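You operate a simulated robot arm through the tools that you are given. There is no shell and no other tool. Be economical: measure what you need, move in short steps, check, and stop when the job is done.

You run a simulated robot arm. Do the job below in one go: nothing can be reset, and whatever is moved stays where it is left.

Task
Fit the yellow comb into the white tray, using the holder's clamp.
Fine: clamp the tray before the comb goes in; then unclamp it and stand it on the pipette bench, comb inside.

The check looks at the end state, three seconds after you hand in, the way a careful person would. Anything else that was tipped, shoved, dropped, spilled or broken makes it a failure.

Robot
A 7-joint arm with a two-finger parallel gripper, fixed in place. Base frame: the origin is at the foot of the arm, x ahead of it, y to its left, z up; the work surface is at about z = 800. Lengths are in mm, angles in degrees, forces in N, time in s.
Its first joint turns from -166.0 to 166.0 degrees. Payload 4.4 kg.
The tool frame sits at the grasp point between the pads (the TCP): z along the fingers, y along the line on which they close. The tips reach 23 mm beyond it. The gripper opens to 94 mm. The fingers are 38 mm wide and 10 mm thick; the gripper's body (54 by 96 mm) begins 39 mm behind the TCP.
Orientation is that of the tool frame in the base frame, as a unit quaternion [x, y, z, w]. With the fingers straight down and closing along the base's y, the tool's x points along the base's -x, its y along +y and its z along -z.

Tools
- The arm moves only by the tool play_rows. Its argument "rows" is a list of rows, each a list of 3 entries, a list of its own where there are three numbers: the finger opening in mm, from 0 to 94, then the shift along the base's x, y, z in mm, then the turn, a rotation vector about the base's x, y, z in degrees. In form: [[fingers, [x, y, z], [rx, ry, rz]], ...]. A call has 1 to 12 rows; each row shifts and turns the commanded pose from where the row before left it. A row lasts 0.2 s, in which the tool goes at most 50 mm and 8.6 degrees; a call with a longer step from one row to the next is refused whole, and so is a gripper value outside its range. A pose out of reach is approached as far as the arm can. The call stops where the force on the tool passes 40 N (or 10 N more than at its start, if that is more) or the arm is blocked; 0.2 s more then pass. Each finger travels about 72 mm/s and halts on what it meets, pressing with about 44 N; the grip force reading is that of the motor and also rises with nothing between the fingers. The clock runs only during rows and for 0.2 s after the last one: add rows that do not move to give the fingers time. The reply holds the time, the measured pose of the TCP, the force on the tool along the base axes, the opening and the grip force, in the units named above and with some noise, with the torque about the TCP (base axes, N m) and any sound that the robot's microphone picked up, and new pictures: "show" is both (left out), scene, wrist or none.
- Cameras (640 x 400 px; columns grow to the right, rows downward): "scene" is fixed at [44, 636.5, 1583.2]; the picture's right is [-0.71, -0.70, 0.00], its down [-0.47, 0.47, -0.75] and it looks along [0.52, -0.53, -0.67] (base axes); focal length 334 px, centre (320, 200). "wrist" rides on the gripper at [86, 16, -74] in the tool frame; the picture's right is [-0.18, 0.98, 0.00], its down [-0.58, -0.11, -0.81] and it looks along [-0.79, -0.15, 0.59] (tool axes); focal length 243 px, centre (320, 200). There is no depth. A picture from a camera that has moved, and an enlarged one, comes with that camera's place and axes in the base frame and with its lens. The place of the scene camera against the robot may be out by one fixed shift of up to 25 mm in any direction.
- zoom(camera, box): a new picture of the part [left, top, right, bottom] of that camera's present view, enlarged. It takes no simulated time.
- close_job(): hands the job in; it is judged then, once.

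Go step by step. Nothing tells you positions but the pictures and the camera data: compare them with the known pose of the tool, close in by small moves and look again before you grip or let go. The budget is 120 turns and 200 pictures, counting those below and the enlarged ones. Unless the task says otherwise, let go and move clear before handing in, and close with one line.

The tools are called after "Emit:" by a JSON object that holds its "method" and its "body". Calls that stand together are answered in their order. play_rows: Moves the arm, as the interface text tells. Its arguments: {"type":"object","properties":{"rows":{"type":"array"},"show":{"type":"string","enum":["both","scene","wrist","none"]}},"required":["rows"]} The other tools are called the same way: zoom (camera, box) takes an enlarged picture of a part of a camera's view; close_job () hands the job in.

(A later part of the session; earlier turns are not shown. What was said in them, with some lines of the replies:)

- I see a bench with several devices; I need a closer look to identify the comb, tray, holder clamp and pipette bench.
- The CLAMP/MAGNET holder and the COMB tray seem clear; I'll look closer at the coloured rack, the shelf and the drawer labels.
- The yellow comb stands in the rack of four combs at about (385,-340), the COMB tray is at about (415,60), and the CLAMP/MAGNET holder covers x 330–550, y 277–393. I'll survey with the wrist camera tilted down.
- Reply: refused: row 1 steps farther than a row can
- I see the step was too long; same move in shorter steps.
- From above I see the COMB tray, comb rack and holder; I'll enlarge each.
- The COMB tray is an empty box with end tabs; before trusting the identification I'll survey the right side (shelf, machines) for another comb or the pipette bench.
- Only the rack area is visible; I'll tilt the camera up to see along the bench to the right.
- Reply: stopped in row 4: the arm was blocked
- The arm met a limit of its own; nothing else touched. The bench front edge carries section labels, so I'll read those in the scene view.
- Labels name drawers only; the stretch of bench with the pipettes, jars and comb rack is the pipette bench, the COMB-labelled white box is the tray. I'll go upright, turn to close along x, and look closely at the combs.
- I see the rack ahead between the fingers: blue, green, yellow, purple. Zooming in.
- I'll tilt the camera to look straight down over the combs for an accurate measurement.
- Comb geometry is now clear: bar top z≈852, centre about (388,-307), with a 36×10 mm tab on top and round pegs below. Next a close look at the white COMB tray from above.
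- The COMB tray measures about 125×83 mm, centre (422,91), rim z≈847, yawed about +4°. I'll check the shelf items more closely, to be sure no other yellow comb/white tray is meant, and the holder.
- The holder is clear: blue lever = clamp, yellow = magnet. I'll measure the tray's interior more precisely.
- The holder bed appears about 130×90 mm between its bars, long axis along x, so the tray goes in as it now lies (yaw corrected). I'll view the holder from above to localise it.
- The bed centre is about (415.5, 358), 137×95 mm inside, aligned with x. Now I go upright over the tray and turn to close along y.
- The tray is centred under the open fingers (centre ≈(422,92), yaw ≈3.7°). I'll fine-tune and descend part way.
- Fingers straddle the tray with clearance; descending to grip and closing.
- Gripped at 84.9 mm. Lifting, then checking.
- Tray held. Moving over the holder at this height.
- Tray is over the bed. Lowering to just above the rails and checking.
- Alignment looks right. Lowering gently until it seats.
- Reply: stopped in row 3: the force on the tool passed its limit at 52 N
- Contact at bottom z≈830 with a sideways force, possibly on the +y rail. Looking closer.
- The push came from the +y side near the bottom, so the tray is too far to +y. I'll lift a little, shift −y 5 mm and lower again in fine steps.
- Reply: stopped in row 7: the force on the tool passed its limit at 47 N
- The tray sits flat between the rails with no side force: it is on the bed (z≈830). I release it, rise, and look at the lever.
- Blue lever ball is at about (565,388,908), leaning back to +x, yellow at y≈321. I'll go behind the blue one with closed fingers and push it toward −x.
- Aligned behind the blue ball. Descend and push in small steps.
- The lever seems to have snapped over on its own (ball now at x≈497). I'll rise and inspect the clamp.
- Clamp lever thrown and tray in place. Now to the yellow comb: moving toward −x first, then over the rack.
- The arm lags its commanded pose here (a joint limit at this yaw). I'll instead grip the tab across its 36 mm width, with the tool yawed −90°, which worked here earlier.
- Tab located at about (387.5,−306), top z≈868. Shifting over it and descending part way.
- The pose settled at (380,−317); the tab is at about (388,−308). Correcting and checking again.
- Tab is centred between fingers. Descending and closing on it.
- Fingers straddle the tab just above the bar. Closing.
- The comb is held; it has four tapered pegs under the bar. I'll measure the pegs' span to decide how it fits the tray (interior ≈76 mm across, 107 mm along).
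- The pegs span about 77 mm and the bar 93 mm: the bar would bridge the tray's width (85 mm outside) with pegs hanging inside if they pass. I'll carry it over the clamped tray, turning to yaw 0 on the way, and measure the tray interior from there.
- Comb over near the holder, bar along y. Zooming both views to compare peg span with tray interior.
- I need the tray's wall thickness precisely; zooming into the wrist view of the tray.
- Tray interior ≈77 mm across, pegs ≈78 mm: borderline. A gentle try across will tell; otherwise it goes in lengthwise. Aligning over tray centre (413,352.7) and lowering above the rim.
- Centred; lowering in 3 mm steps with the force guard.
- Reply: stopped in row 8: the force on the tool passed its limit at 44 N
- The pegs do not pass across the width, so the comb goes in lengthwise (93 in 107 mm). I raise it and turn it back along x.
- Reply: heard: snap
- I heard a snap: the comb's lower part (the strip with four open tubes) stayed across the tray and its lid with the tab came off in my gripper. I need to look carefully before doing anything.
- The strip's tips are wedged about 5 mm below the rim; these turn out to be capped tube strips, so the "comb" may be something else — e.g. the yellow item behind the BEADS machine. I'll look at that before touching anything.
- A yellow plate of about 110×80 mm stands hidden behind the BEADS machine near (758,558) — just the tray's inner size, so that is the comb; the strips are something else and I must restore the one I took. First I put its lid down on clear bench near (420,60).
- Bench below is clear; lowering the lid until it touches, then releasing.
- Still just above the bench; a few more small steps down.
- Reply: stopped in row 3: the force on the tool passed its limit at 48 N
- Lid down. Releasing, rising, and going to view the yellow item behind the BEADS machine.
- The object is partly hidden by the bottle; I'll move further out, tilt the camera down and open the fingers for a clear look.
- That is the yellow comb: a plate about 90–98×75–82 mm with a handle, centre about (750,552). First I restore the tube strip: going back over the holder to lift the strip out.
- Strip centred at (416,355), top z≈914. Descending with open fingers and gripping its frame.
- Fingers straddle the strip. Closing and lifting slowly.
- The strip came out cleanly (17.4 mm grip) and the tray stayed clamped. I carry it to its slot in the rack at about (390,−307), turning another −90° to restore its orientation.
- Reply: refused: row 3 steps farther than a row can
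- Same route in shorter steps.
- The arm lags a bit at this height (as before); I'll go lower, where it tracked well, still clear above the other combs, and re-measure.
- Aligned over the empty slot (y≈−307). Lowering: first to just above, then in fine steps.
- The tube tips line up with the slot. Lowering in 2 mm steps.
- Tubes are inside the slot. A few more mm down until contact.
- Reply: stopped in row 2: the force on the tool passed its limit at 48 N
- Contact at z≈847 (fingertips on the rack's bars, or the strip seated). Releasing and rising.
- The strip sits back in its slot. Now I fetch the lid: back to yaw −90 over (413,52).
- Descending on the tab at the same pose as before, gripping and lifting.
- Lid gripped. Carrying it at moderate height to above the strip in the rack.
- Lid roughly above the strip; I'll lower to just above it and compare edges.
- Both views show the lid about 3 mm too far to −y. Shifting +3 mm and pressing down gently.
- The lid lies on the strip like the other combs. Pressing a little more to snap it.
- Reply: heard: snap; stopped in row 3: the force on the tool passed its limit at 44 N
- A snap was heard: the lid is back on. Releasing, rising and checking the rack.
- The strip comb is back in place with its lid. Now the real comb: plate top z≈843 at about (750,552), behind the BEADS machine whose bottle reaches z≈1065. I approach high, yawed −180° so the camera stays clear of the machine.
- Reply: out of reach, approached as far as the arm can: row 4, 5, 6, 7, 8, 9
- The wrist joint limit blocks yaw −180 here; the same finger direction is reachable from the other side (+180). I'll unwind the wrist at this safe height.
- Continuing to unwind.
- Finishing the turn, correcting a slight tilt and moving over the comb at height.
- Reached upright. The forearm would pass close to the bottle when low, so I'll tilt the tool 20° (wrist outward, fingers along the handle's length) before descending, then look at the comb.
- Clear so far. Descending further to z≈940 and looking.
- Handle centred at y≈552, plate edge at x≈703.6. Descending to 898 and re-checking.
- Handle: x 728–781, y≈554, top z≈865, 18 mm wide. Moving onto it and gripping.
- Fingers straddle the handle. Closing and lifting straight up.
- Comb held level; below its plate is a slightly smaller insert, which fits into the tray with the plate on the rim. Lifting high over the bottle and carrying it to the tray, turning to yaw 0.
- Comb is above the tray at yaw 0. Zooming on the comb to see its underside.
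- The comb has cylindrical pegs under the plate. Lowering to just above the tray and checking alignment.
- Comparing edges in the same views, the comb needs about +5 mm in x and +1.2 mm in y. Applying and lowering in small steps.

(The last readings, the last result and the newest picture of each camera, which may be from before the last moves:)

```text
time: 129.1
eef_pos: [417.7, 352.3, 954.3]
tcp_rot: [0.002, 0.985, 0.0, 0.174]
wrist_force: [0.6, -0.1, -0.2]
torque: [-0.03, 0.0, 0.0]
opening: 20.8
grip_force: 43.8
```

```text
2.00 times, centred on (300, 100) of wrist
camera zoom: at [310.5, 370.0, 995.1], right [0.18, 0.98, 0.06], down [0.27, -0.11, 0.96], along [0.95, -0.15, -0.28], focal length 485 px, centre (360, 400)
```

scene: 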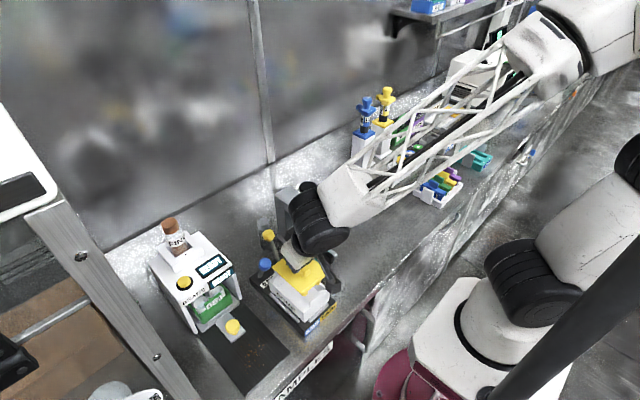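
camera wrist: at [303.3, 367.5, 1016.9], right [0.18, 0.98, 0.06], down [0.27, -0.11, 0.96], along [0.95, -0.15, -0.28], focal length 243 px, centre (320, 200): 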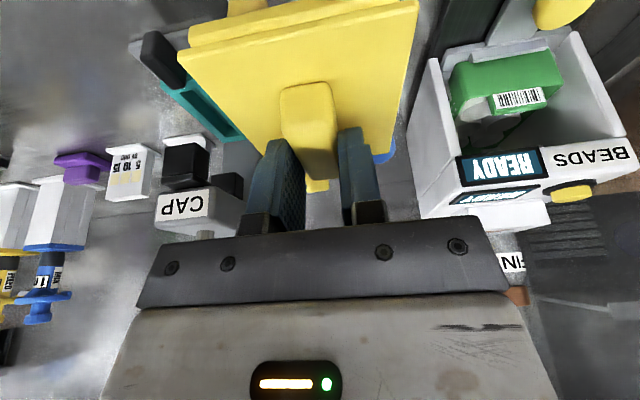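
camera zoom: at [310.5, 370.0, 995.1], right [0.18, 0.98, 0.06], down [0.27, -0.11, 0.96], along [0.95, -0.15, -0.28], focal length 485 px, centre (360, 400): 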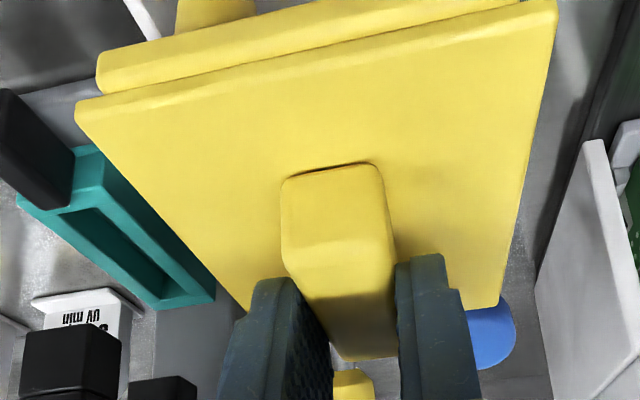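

Slightly overshot: correcting −1 mm in x and y, then lowering further with the force guard.

Emit:
{"method": "play_rows", "body": {"rows": [[12, [-1, -1, 0], [0, 0, 0]], [12, [0, 0, -3], [0, 0, 0]], [12, [0, 0, -3], [0, 0, 0]], [12, [0, 0, -3], [0, 0, 0]], [12, [0, 0, -3], [0, 0, 0]], [12, [0, 0, -3], [0, 0, 0]], [12, [0, 0, -3], [0, 0, 0]], [12, [0, 0, 0], [0, 0, 0]]], "show": "none"}}

Emit:
{"method": "zoom", "body": {"camera": "scene", "box": [255, 245, 340, 325]}}

```text
time: 130.9
eef_pos: [416.0, 352.0, 936.1]
tcp_rot: [0.002, 0.985, 0.0, 0.174]
wrist_force: [0.3, -0.2, -0.6]
torque: [-0.01, 0.05, 0.02]
opening: 21.1
grip_force: 43.6
```

```text
5.00 times, centred on (298, 285) of scene
camera zoom: at [44.0, 636.5, 1583.2], right [-0.71, -0.7, 0.0], down [-0.47, 0.47, -0.75], along [0.52, -0.53, -0.67], focal length 1671 px, centre (432, -225)
```

zoom: 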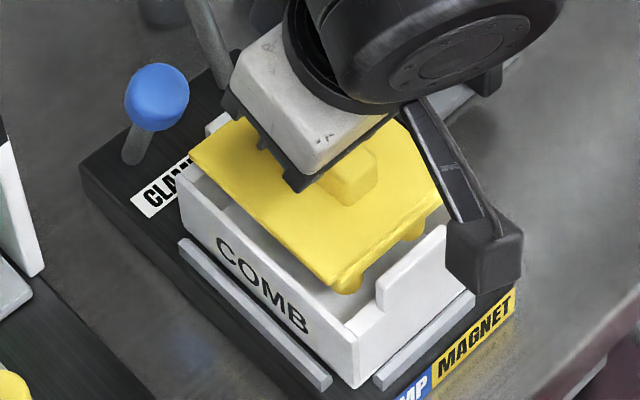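

Pegs are inside without contact. Continuing down in small steps.

Emit:
{"method": "play_rows", "body": {"rows": [[12, [0, 0, -3], [0, 0, 0]], [12, [0, 0, -3], [0, 0, 0]], [12, [0, 0, -3], [0, 0, 0]], [12, [0, 0, -2], [0, 0, 0]], [12, [0, 0, -2], [0, 0, 0]], [12, [0, 0, -1.5], [0, 0, 0]], [12, [0, 0, -1.5], [0, 0, 0]], [12, [0, 0, -1.5], [0, 0, 0]], [12, [0, 0, -1.5], [0, 0, 0]], [12, [0, 0, -1.5], [0, 0, 0]], [12, [0, 0, -1.5], [0, 0, 0]], [12, [0, 0, -1.5], [0, 0, 0]]], "show": "none"}}

Emit:
{"method": "zoom", "body": {"camera": "scene", "box": [255, 245, 340, 325]}}

```text
time: 133.3
eef_pos: [417.6, 351.6, 917.4]
tcp_rot: [0.001, 0.984, 0.003, 0.176]
wrist_force: [0.3, 0.6, -1.3]
torque: [0.0, 0.03, 0.0]
opening: 20.8
grip_force: 43.6
stopped in row 12: the force on the tool passed its limit at 44 N (the readings are from after the stop); the commanded pose is now the measured one
```

```text
5.00 times, centred on (298, 285) of scene
camera zoom: at [44.0, 636.5, 1583.2], right [-0.71, -0.7, 0.0], down [-0.47, 0.47, -0.75], along [0.52, -0.53, -0.67], focal length 1671 px, centre (432, -225)
```

zoom: 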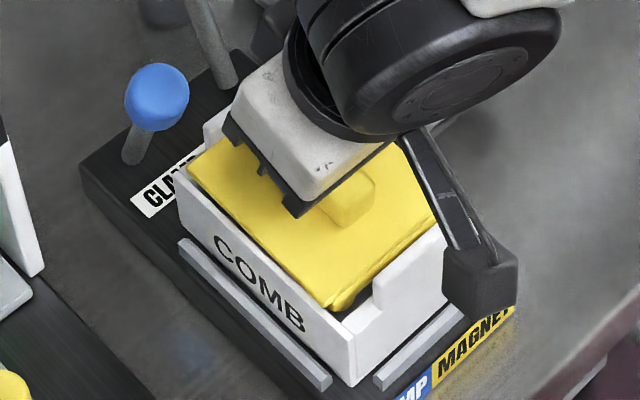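

Contact at about plate-on-rim height. The comb looks ~4 mm too far to +x; I'll lift 3 mm, shift back and settle again.

Emit:
{"method": "play_rows", "body": {"rows": [[12, [0, 0, 3], [0, 0, 0]], [12, [-4, 1, 0], [0, 0, 0]], [12, [0, 0, -2], [0, 0, 0]], [12, [0, 0, -1.5], [0, 0, 0]], [12, [0, 0, -1.5], [0, 0, 0]], [12, [0, 0, -1.5], [0, 0, 0]], [12, [0, 0, -1.5], [0, 0, 0]], [12, [0, 0, -1.5], [0, 0, 0]], [12, [0, 0, -1.5], [0, 0, 0]]], "show": "wrist"}}

Emit:
{"method": "zoom", "body": {"camera": "scene", "box": [265, 255, 335, 320]}}

```text
time: 134.7
eef_pos: [415.1, 353.3, 918.3]
tcp_rot: [0.003, 0.984, 0.003, 0.178]
wrist_force: [-0.3, -0.7, -0.5]
torque: [-0.02, 0.01, 0.0]
opening: 21.1
grip_force: 44.0
stopped in row 6: the force on the tool passed its limit at 44 N (the readings are from after the stop); the commanded pose is now the measured one
camera wrist: at [307.6, 371.2, 958.3], right [0.18, 0.98, 0.07], down [0.26, -0.12, 0.96], along [0.95, -0.15, -0.28], focal length 243 px, centre (320, 200)
```

wrist: 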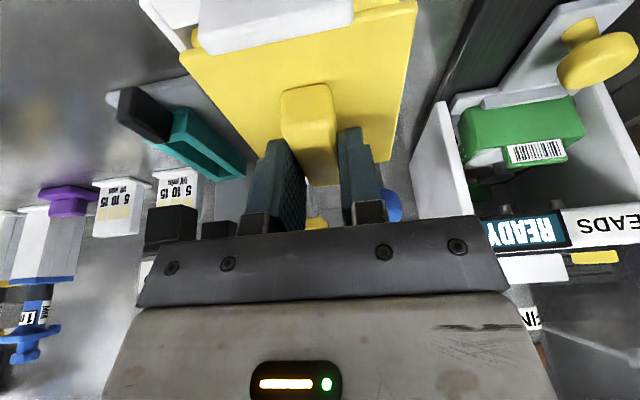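

```text
6.15 times, centred on (300, 288) of scene
camera zoom: at [44.0, 636.5, 1583.2], right [-0.71, -0.7, 0.0], down [-0.47, 0.47, -0.75], along [0.52, -0.53, -0.67], focal length 2056 px, centre (443, -338)
```

zoom: 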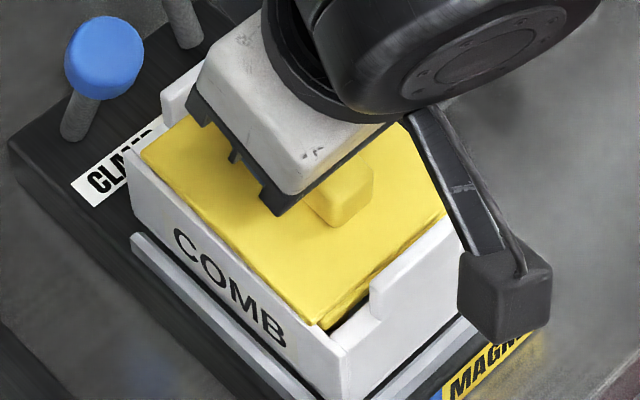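

The comb sits on the tray at the same height again, centred. Releasing and rising, then un-tilting to inspect.

Emit:
{"method": "play_rows", "body": {"rows": [[30, [0, 0, 0], [0, 0, 0]], [34, [0, 0, 0], [0, 0, 0]], [34, [0, 0, 10], [0, 0, 0]], [34, [0, 0, 30], [0, 0, 0]], [34, [0, 0, 45], [0, 0, 0]], [34, [-20, 0, 40], [0, 6.7, 0]], [34, [-20, 0, 20], [0, 6.7, 0]], [34, [-20, 0, 20], [0, 6.6, 0]], [60, [0, 0, 0], [0, 6, 0]], [94, [0, 0, 0], [0, 6, 0]], [94, [0, 0, 0], [0, 6, 0]], [94, [0, 0, 0], [0, 0, 0]]], "show": "both"}}

Emit:
{"method": "zoom", "body": {"camera": "scene", "box": [260, 250, 340, 325]}}

Emit:
{"method": "zoom", "body": {"camera": "wrist", "box": [200, 0, 440, 200]}}

```text
time: 137.3
eef_pos: [353.3, 352.8, 1081.2]
tcp_rot: [0.003, 0.988, 0.002, -0.155]
wrist_force: [0.5, -0.2, -0.8]
torque: [0.0, 0.02, 0.04]
opening: 93.8
grip_force: 0.1
camera wrist: at [294.6, 370.1, 1178.4], right [0.18, 0.98, -0.05], down [0.8, -0.11, 0.59], along [0.57, -0.15, -0.81], focal length 243 px, centre (320, 200)
```

scene: 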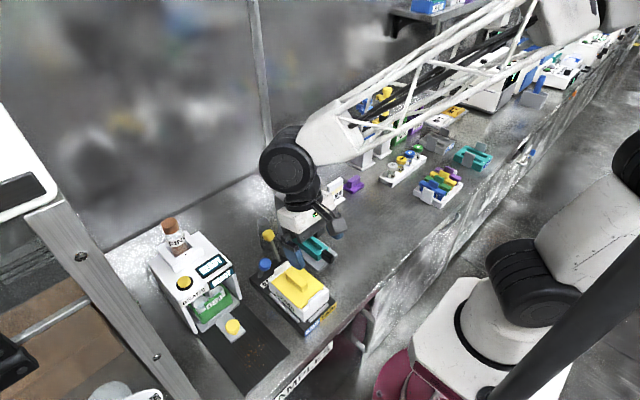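
wrist: 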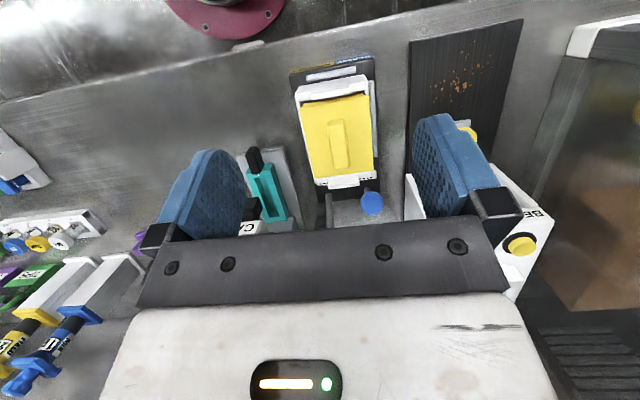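

```text
5.33 times, centred on (300, 288) of scene
camera zoom: at [44.0, 636.5, 1583.2], right [-0.71, -0.7, 0.0], down [-0.47, 0.47, -0.75], along [0.52, -0.53, -0.67], focal length 1782 px, centre (427, -267)
```

zoom: 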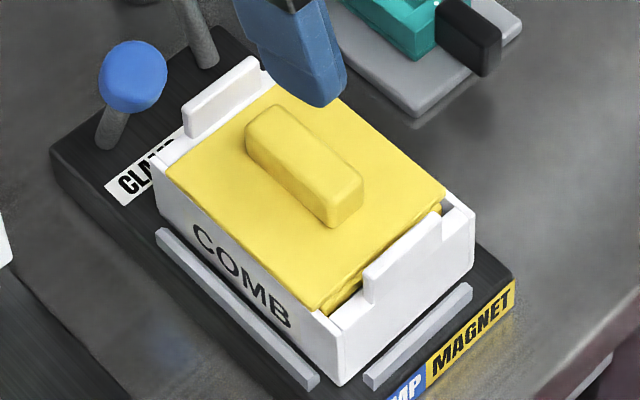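

```text
2.00 times, centred on (320, 100) of wrist
camera zoom: at [294.6, 370.1, 1178.4], right [0.18, 0.98, -0.05], down [0.8, -0.11, 0.59], along [0.57, -0.15, -0.81], focal length 485 px, centre (320, 400)
```

zoom: 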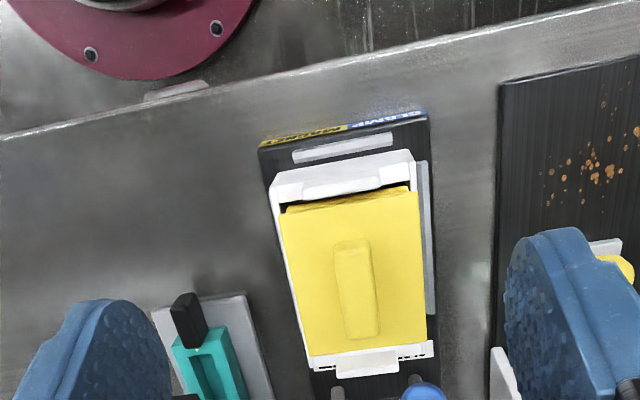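

The comb appears to sit well in the tray. One closer look for level before unclamping.

Emit:
{"method": "zoom", "body": {"camera": "scene", "box": [285, 265, 330, 315]}}

Emit:
{"method": "zoom", "body": {"camera": "wrist", "box": [280, 60, 400, 200]}}

```text
8.00 times, centred on (308, 290) of scene
camera zoom: at [44.0, 636.5, 1583.2], right [-0.71, -0.7, 0.0], down [-0.47, 0.47, -0.75], along [0.52, -0.53, -0.67], focal length 2673 px, centre (420, -520)
```

zoom: 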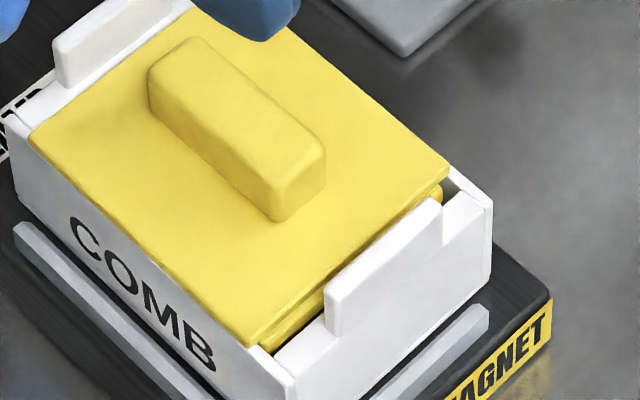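

```text
2.86 times, centred on (340, 130) of wrist
camera zoom: at [294.6, 370.1, 1178.4], right [0.18, 0.98, -0.05], down [0.8, -0.11, 0.59], along [0.57, -0.15, -0.81], focal length 693 px, centre (263, 400)
```

zoom: 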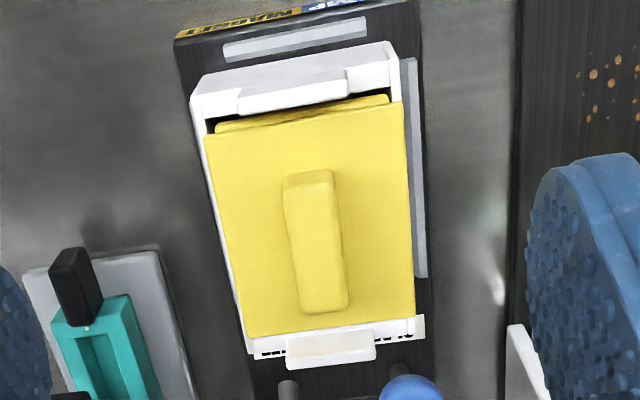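

Comb fitted: plate on the rim, pegs inside. Now unclamp: I'll come over with closed fingers on the −x side of the blue ball (497,387,908) and push it back to +x.

Emit:
{"method": "play_rows", "body": {"rows": [[60, [20, 8, 0], [0, -6, 0]], [20, [30, 10, 0], [0, -6, 0]], [0, [30, 10, 0], [0, -5.9, 0]], [0, [13, 6, -30], [0, 0, 0]], [0, [0, 0, -40], [0, 0, 0]], [0, [0, 0, -40], [0, 0, 0]], [0, [0, 0, -25], [0, 0, 0]], [0, [0, 0, 0], [0, 0, 0]]], "show": "both"}}

Emit:
{"method": "zoom", "body": {"camera": "scene", "box": [230, 225, 330, 315]}}

```text
time: 139.1
eef_pos: [445.4, 385.8, 945.5]
tcp_rot: [0.003, 1.0, 0.002, 0.001]
wrist_force: [0.5, 0.0, 0.9]
torque: [0.0, -0.03, 0.0]
opening: 0.0
grip_force: 41.9
camera wrist: at [359.0, 403.8, 1020.3], right [0.19, 0.98, 0.0], down [0.58, -0.11, 0.81], along [0.79, -0.15, -0.59], focal length 243 px, centre (320, 200)
```

scene: 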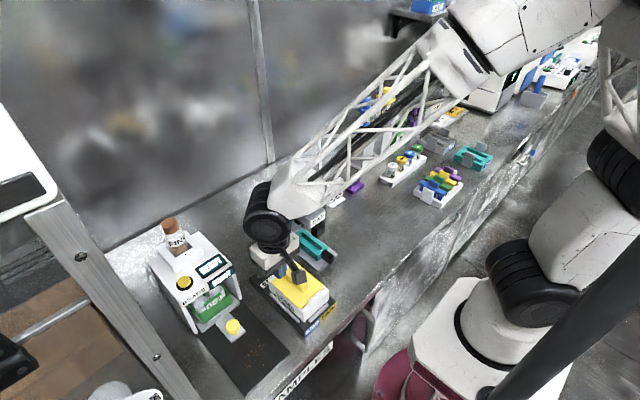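
wrist: 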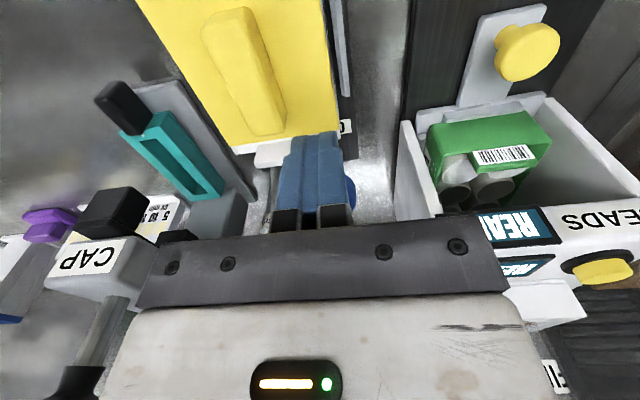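

```text
4.44 times, centred on (280, 270) of scene
camera zoom: at [44.0, 636.5, 1583.2], right [-0.71, -0.7, 0.0], down [-0.47, 0.47, -0.75], along [0.52, -0.53, -0.67], focal length 1485 px, centre (498, -111)
```

zoom: 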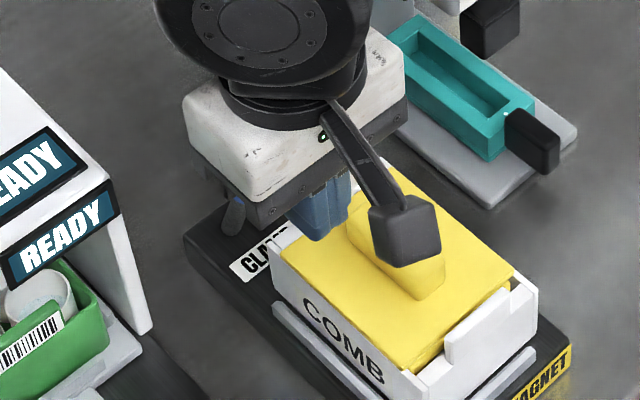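

Positioned. Lowering so tips are above the comb plate, then pushing the ball toward +x in steps.

Emit:
{"method": "play_rows", "body": {"rows": [[0, [0, 1.5, -20], [0, 0, 0]], [0, [0, 0, -9], [0, 0, 0]], [0, [8, 0, 0], [0, 0, 0]], [0, [8, 0, 0], [0, 0, 0]], [0, [8, 0, 0], [0, 0, 0]], [0, [8, 0, 0], [0, 0, 0]], [0, [8, 0, 0], [0, 0, 0]], [0, [8, 0, 0], [0, 0, 0]]], "show": "both"}}

```text
time: 140.9
eef_pos: [494.5, 388.4, 915.0]
tcp_rot: [0.003, 1.0, 0.002, 0.002]
wrist_force: [0.6, 0.0, -0.2]
torque: [0.0, 0.01, -0.01]
opening: 0.0
grip_force: 42.3
camera wrist: at [408.3, 406.5, 990.4], right [0.19, 0.98, 0.0], down [0.58, -0.11, 0.81], along [0.79, -0.15, -0.59], focal length 243 px, centre (320, 200)
```

scene: 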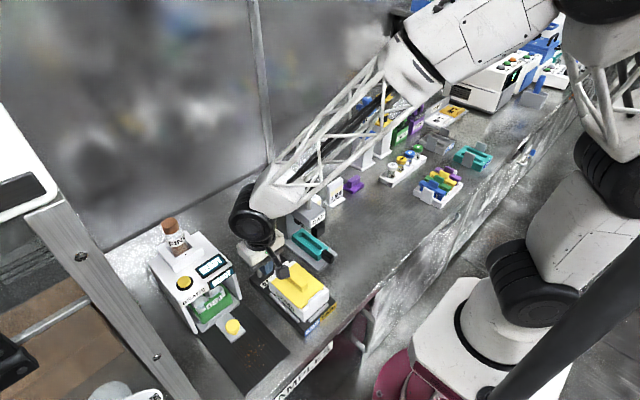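
wrist: 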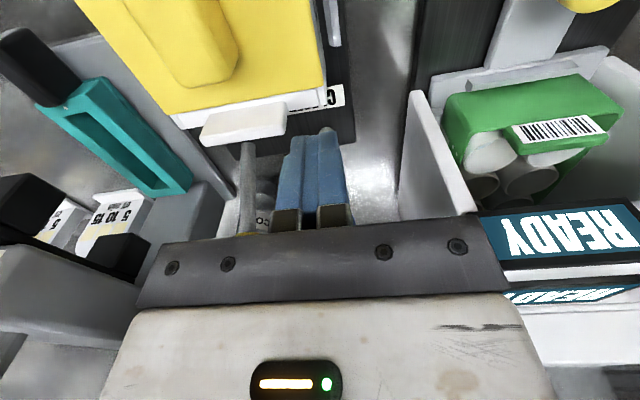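

Continuing the push a little further past the centre, then backing off and rising to see.

Emit:
{"method": "play_rows", "body": {"rows": [[0, [8, 0, 0], [0, 0, 0]], [0, [8, 0, 0], [0, 0, 0]], [0, [8, 0, 0], [0, 0, 0]], [0, [0, 0, 0], [0, 0, 0]], [0, [-10, 0, 5], [0, 0, 0]], [0, [-10, 0, 40], [0, 0, 0]], [0, [-20, 0, 45], [0, 0, 0]], [0, [-40, 0, 20], [0, 0, 0]], [40, [-40, 0, 20], [0, 0, 0]], [94, [-30, -10, 0], [0, 0, 0]]], "show": "both"}}

Emit:
{"method": "zoom", "body": {"camera": "scene", "box": [230, 215, 345, 330]}}

```text
time: 143.1
eef_pos: [366.3, 378.2, 1046.1]
tcp_rot: [0.002, 1.0, 0.002, 0.001]
wrist_force: [0.1, -0.5, 1.7]
torque: [0.03, -0.03, 0.03]
opening: 80.9
grip_force: 0.3
camera wrist: at [280.5, 395.4, 1121.8], right [0.19, 0.98, 0.0], down [0.58, -0.11, 0.81], along [0.79, -0.15, -0.59], focal length 243 px, centre (320, 200)
```

scene: 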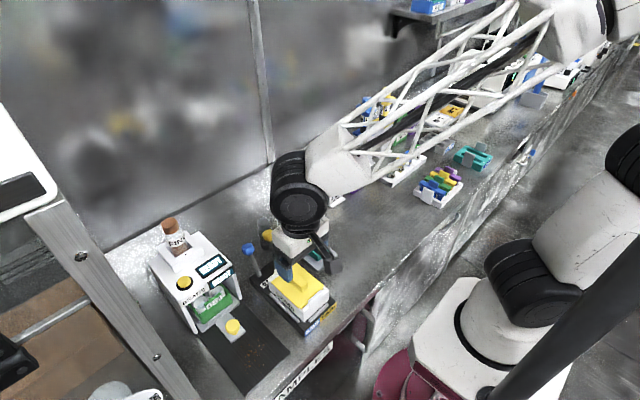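
wrist: 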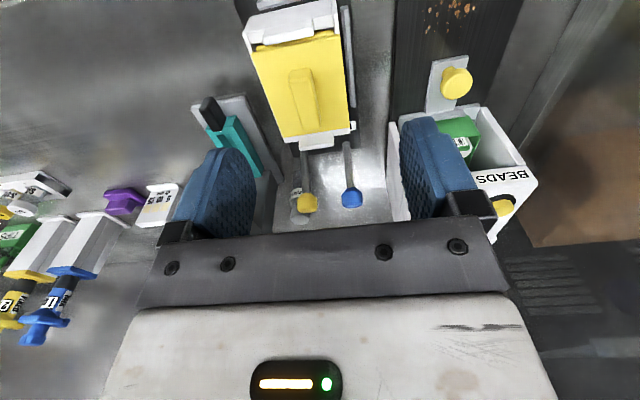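

```text
3.48 times, centred on (288, 272) of scene
camera zoom: at [44.0, 636.5, 1583.2], right [-0.71, -0.7, 0.0], down [-0.47, 0.47, -0.75], along [0.52, -0.53, -0.67], focal length 1162 px, centre (433, -52)
```

zoom: 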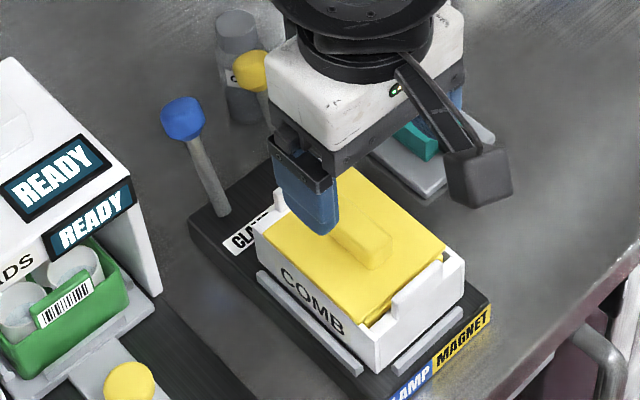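

Clamp released (blue lever back). Now I take the tray by its side walls as before: centre (414.5,353).

Emit:
{"method": "play_rows", "body": {"rows": [[94, [24, -13, -20], [0, 0, 0]], [94, [24, -12, -30], [0, 0, 0]], [94, [0, 0, -40], [0, 0, 0]], [94, [0, 0, 0], [0, 0, 0]]], "show": "wrist"}}

Emit:
{"method": "zoom", "body": {"camera": "scene", "box": [245, 225, 345, 325]}}

```text
time: 144.1
eef_pos: [416.8, 354.7, 956.0]
tcp_rot: [0.002, 1.0, 0.002, 0.002]
wrist_force: [-0.8, 0.6, 0.8]
torque: [0.03, -0.01, -0.02]
opening: 93.9
grip_force: 0.1
camera wrist: at [330.4, 371.4, 1032.1], right [0.19, 0.98, 0.0], down [0.58, -0.12, 0.81], along [0.79, -0.15, -0.59], focal length 243 px, centre (320, 200)
```

wrist: 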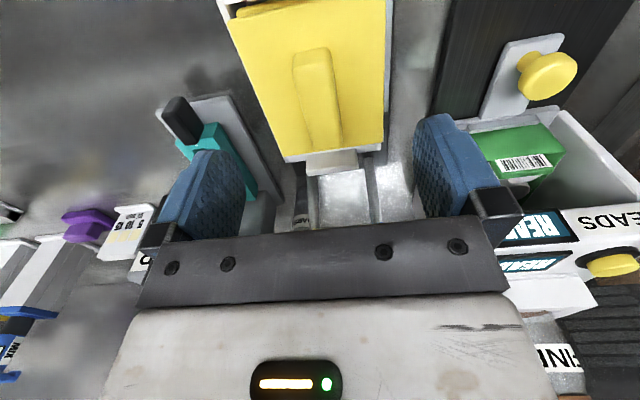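

```text
4.00 times, centred on (295, 275) of scene
camera zoom: at [44.0, 636.5, 1583.2], right [-0.71, -0.7, 0.0], down [-0.47, 0.47, -0.75], along [0.52, -0.53, -0.67], focal length 1336 px, centre (420, -100)
```

zoom: 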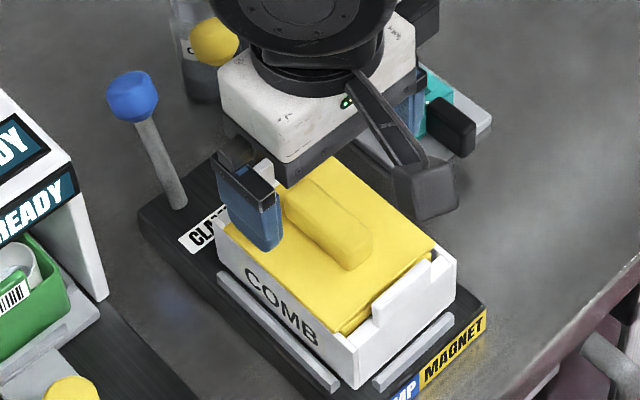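

Aligned over the tray. Descending, with fingers outside the walls, and gripping.

Emit:
{"method": "play_rows", "body": {"rows": [[94, [-1.5, -1.2, -30], [0, 0, 0]], [94, [0, 0, -20], [0, 0, 0]], [94, [0, 0, -15], [0, 0, 0]], [94, [0, 0, -10], [0, 0, 0]], [94, [0, 0, 0], [0, 0, 0]], [76, [0, 0, 0], [0, 0, 0]], [76, [0, 0, 0], [0, 0, 0]]], "show": "none"}}

Emit:
{"method": "zoom", "body": {"camera": "scene", "box": [245, 225, 345, 325]}}

```text
time: 145.7
eef_pos: [415.1, 351.5, 878.7]
tcp_rot: [0.002, 1.0, 0.002, 0.002]
wrist_force: [0.3, 10.1, -1.4]
torque: [0.52, 0.1, 0.49]
opening: 85.0
grip_force: 43.7
```

```text
4.00 times, centred on (295, 275) of scene
camera zoom: at [44.0, 636.5, 1583.2], right [-0.71, -0.7, 0.0], down [-0.47, 0.47, -0.75], along [0.52, -0.53, -0.67], focal length 1336 px, centre (420, -100)
```

zoom: 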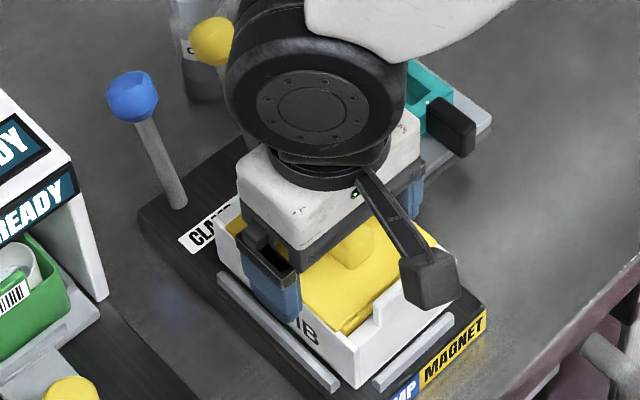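

Gripped (85.0 mm). Lifting gently straight up.

Emit:
{"method": "play_rows", "body": {"rows": [[76, [0, 0.5, 4], [0, 0, 0]], [76, [0, 0, 8], [0, 0, 0]], [76, [0, 0, 15], [0, 0, 0]], [76, [0, 0, 22], [0, 0, 0]], [76, [0, 0, 26], [0, 0, 0]], [76, [0, 0, 26], [0, 0, 0]], [76, [0, 0, 26], [0, 0, 0]], [76, [0, 0, 26], [0, 0, 0]], [76, [0, 0, 20], [0, 0, 0]], [76, [0, 0, 10], [0, 0, 0]], [76, [0, 0, 0], [0, 0, 0]]], "show": "both"}}

Emit:
{"method": "zoom", "body": {"camera": "scene", "box": [245, 180, 345, 290]}}

```text
time: 148.1
eef_pos: [415.1, 352.3, 1063.5]
tcp_rot: [0.003, 1.0, 0.001, 0.002]
wrist_force: [0.1, -0.2, -1.1]
torque: [-0.01, 0.03, 0.0]
opening: 85.2
grip_force: 43.8
camera wrist: at [329.5, 370.6, 1139.1], right [0.19, 0.98, 0.0], down [0.58, -0.11, 0.81], along [0.79, -0.15, -0.59], focal length 243 px, centre (320, 200)
```

scene: 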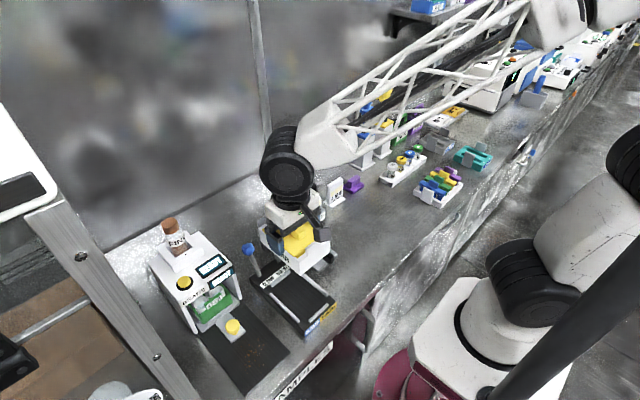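
wrist: 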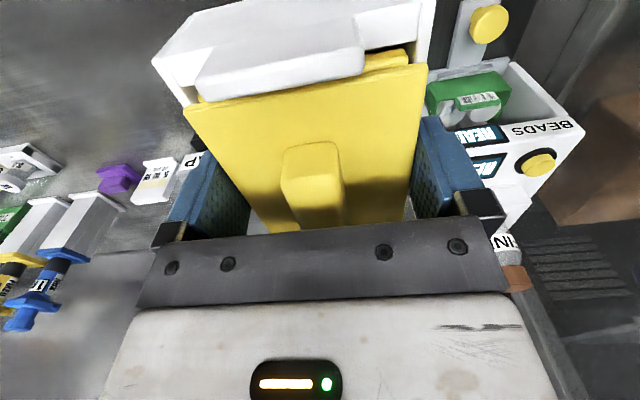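

```text
3.64 times, centred on (295, 235) of scene
camera zoom: at [44.0, 636.5, 1583.2], right [-0.71, -0.7, 0.0], down [-0.47, 0.47, -0.75], along [0.52, -0.53, -0.67], focal length 1215 px, centre (411, 73)
```

zoom: 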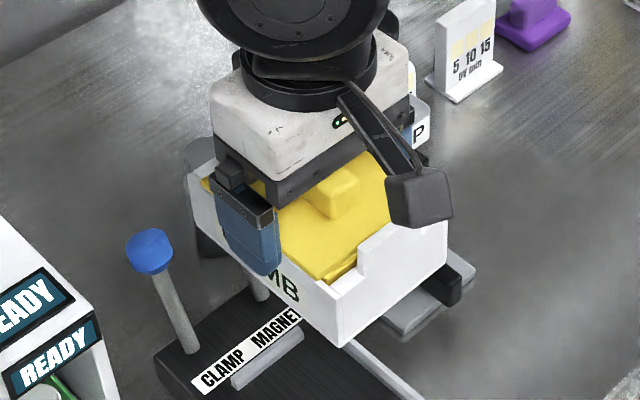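

Tray and comb held level. Moving smoothly over to clear bench space in front of the pipettes, around (415,−110).

Emit:
{"method": "play_rows", "body": {"rows": [[76, [0, -10, 0], [0, 0, 0]], [76, [0, -20, 0], [0, 0, 0]], [76, [0, -30, 0], [0, 0, 0]], [76, [0, -36, 0], [0, 0, 0]], [76, [0, -36, 0], [0, 0, 0]], [76, [0, -36, 0], [0, 0, 0]], [76, [0, -36, 0], [0, 0, 0]], [76, [0, -36, 0], [0, 0, 0]], [76, [0, -36, 0], [0, 0, 0]], [76, [0, -36, 0], [0, 0, 0]], [76, [0, -36, 0], [0, 0, 0]], [76, [0, -36, 0], [0, 0, 0]]], "show": "none"}}

Emit:
{"method": "play_rows", "body": {"rows": [[76, [0, -30, 0], [0, 0, 0]], [76, [0, -25, -5], [0, 0, 0]], [76, [0, -15, -12], [0, 0, 0]], [76, [0, -8, -20], [0, 0, 0]], [76, [0, 0, -26], [0, 0, 0]], [76, [0, 0, -26], [0, 0, 0]], [76, [0, 0, -20], [0, 0, 0]], [76, [0, 0, -10], [0, 0, 0]], [76, [0, 0, 0], [0, 0, 0]]], "show": "both"}}

```text
time: 150.7
eef_pos: [415.3, -30.8, 1063.9]
tcp_rot: [0.002, 1.0, 0.002, 0.002]
wrist_force: [0.8, 0.9, -1.4]
torque: [0.01, 0.04, -0.02]
opening: 85.3
grip_force: 43.8
```

```text
time: 152.7
eef_pos: [414.4, -109.2, 943.8]
tcp_rot: [0.003, 1.0, 0.001, 0.002]
wrist_force: [-0.8, 0.6, -1.7]
torque: [0.01, 0.0, 0.01]
opening: 85.0
grip_force: 43.8
```

scene: 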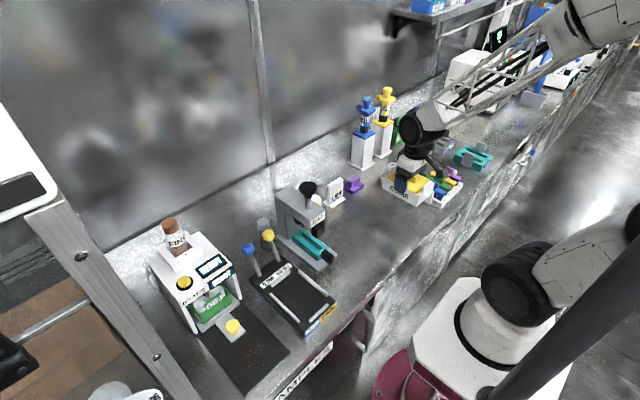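

Position is clear: the tray will span x 351–477, y −152…−66, about 50 mm from the rack. Lowering to the bench with small steps near contact.

Emit:
{"method": "play_rows", "body": {"rows": [[76, [0, 0, -20], [0, 0, 0]], [76, [0, 0, -25], [0, 0, 0]], [76, [0, 0, -20], [0, 0, 0]], [76, [0, 0, -12], [0, 0, 0]], [76, [0, 0, -6], [0, 0, 0]], [76, [0, 0, -3], [0, 0, 0]], [76, [0, 0, -2], [0, 0, 0]], [76, [0, 0, -1.5], [0, 0, 0]], [76, [0, 0, -1.5], [0, 0, 0]], [76, [0, 0, -1.5], [0, 0, 0]], [76, [0, 0, -1.5], [0, 0, 0]], [76, [0, 0, -1.5], [0, 0, 0]]], "show": "scene"}}

Emit:
{"method": "zoom", "body": {"camera": "scene", "box": [360, 140, 470, 225]}}

```text
time: 155.3
eef_pos: [414.5, -109.1, 850.4]
tcp_rot: [0.002, 1.0, 0.002, 0.002]
wrist_force: [-5.9, 2.6, 22.2]
torque: [-0.66, 0.83, -0.24]
opening: 85.1
grip_force: 44.1
no pictures are left
```

```text
refused: no pictures are left
```

No pictures are left, but the 22 N contact at z≈850 shows the tray standing on the bench. I relax the pressure, release, rise straight up and move clear.

Emit:
{"method": "play_rows", "body": {"rows": [[76, [0, 0, 1], [0, 0, 0]], [90, [0, 0, 0], [0, 0, 0]], [94, [0, 0, 0], [0, 0, 0]], [94, [0, 0, 0], [0, 0, 0]], [94, [0, 0, 4], [0, 0, 0]], [94, [0, 0, 8], [0, 0, 0]], [94, [0, 0, 20], [0, 0, 0]], [94, [0, 0, 35], [0, 0, 0]], [94, [0, 0, 45], [0, 0, 0]], [94, [0, 0, 45], [0, 0, 0]], [94, [0, 0, 45], [0, 0, 0]], [94, [0, 0, 0], [0, 0, 0]]], "show": "none"}}

```text
time: 157.9
eef_pos: [415.1, -110.5, 1052.5]
tcp_rot: [0.004, 1.0, 0.002, 0.002]
wrist_force: [0.1, 0.3, -0.7]
torque: [0.01, 0.03, -0.02]
opening: 93.8
grip_force: 0.0
no pictures are left
```

The fingers are open, the hand is clear above the tray with no load on it, and no bumps or sounds were reported. Handing in.

Emit:
{"method": "close_job", "body": {}}

```text
The job is handed in.
```

The yellow comb is in the white tray, and the tray is unclamped and standing on the pipette bench. My pictures ran out just before release, so I set the tray down by force reading and never saw its final position. Earlier I mistook the yellow tube strip for the comb and its lid snapped off; I put the strip back in its rack and pressed the lid on until it snapped.
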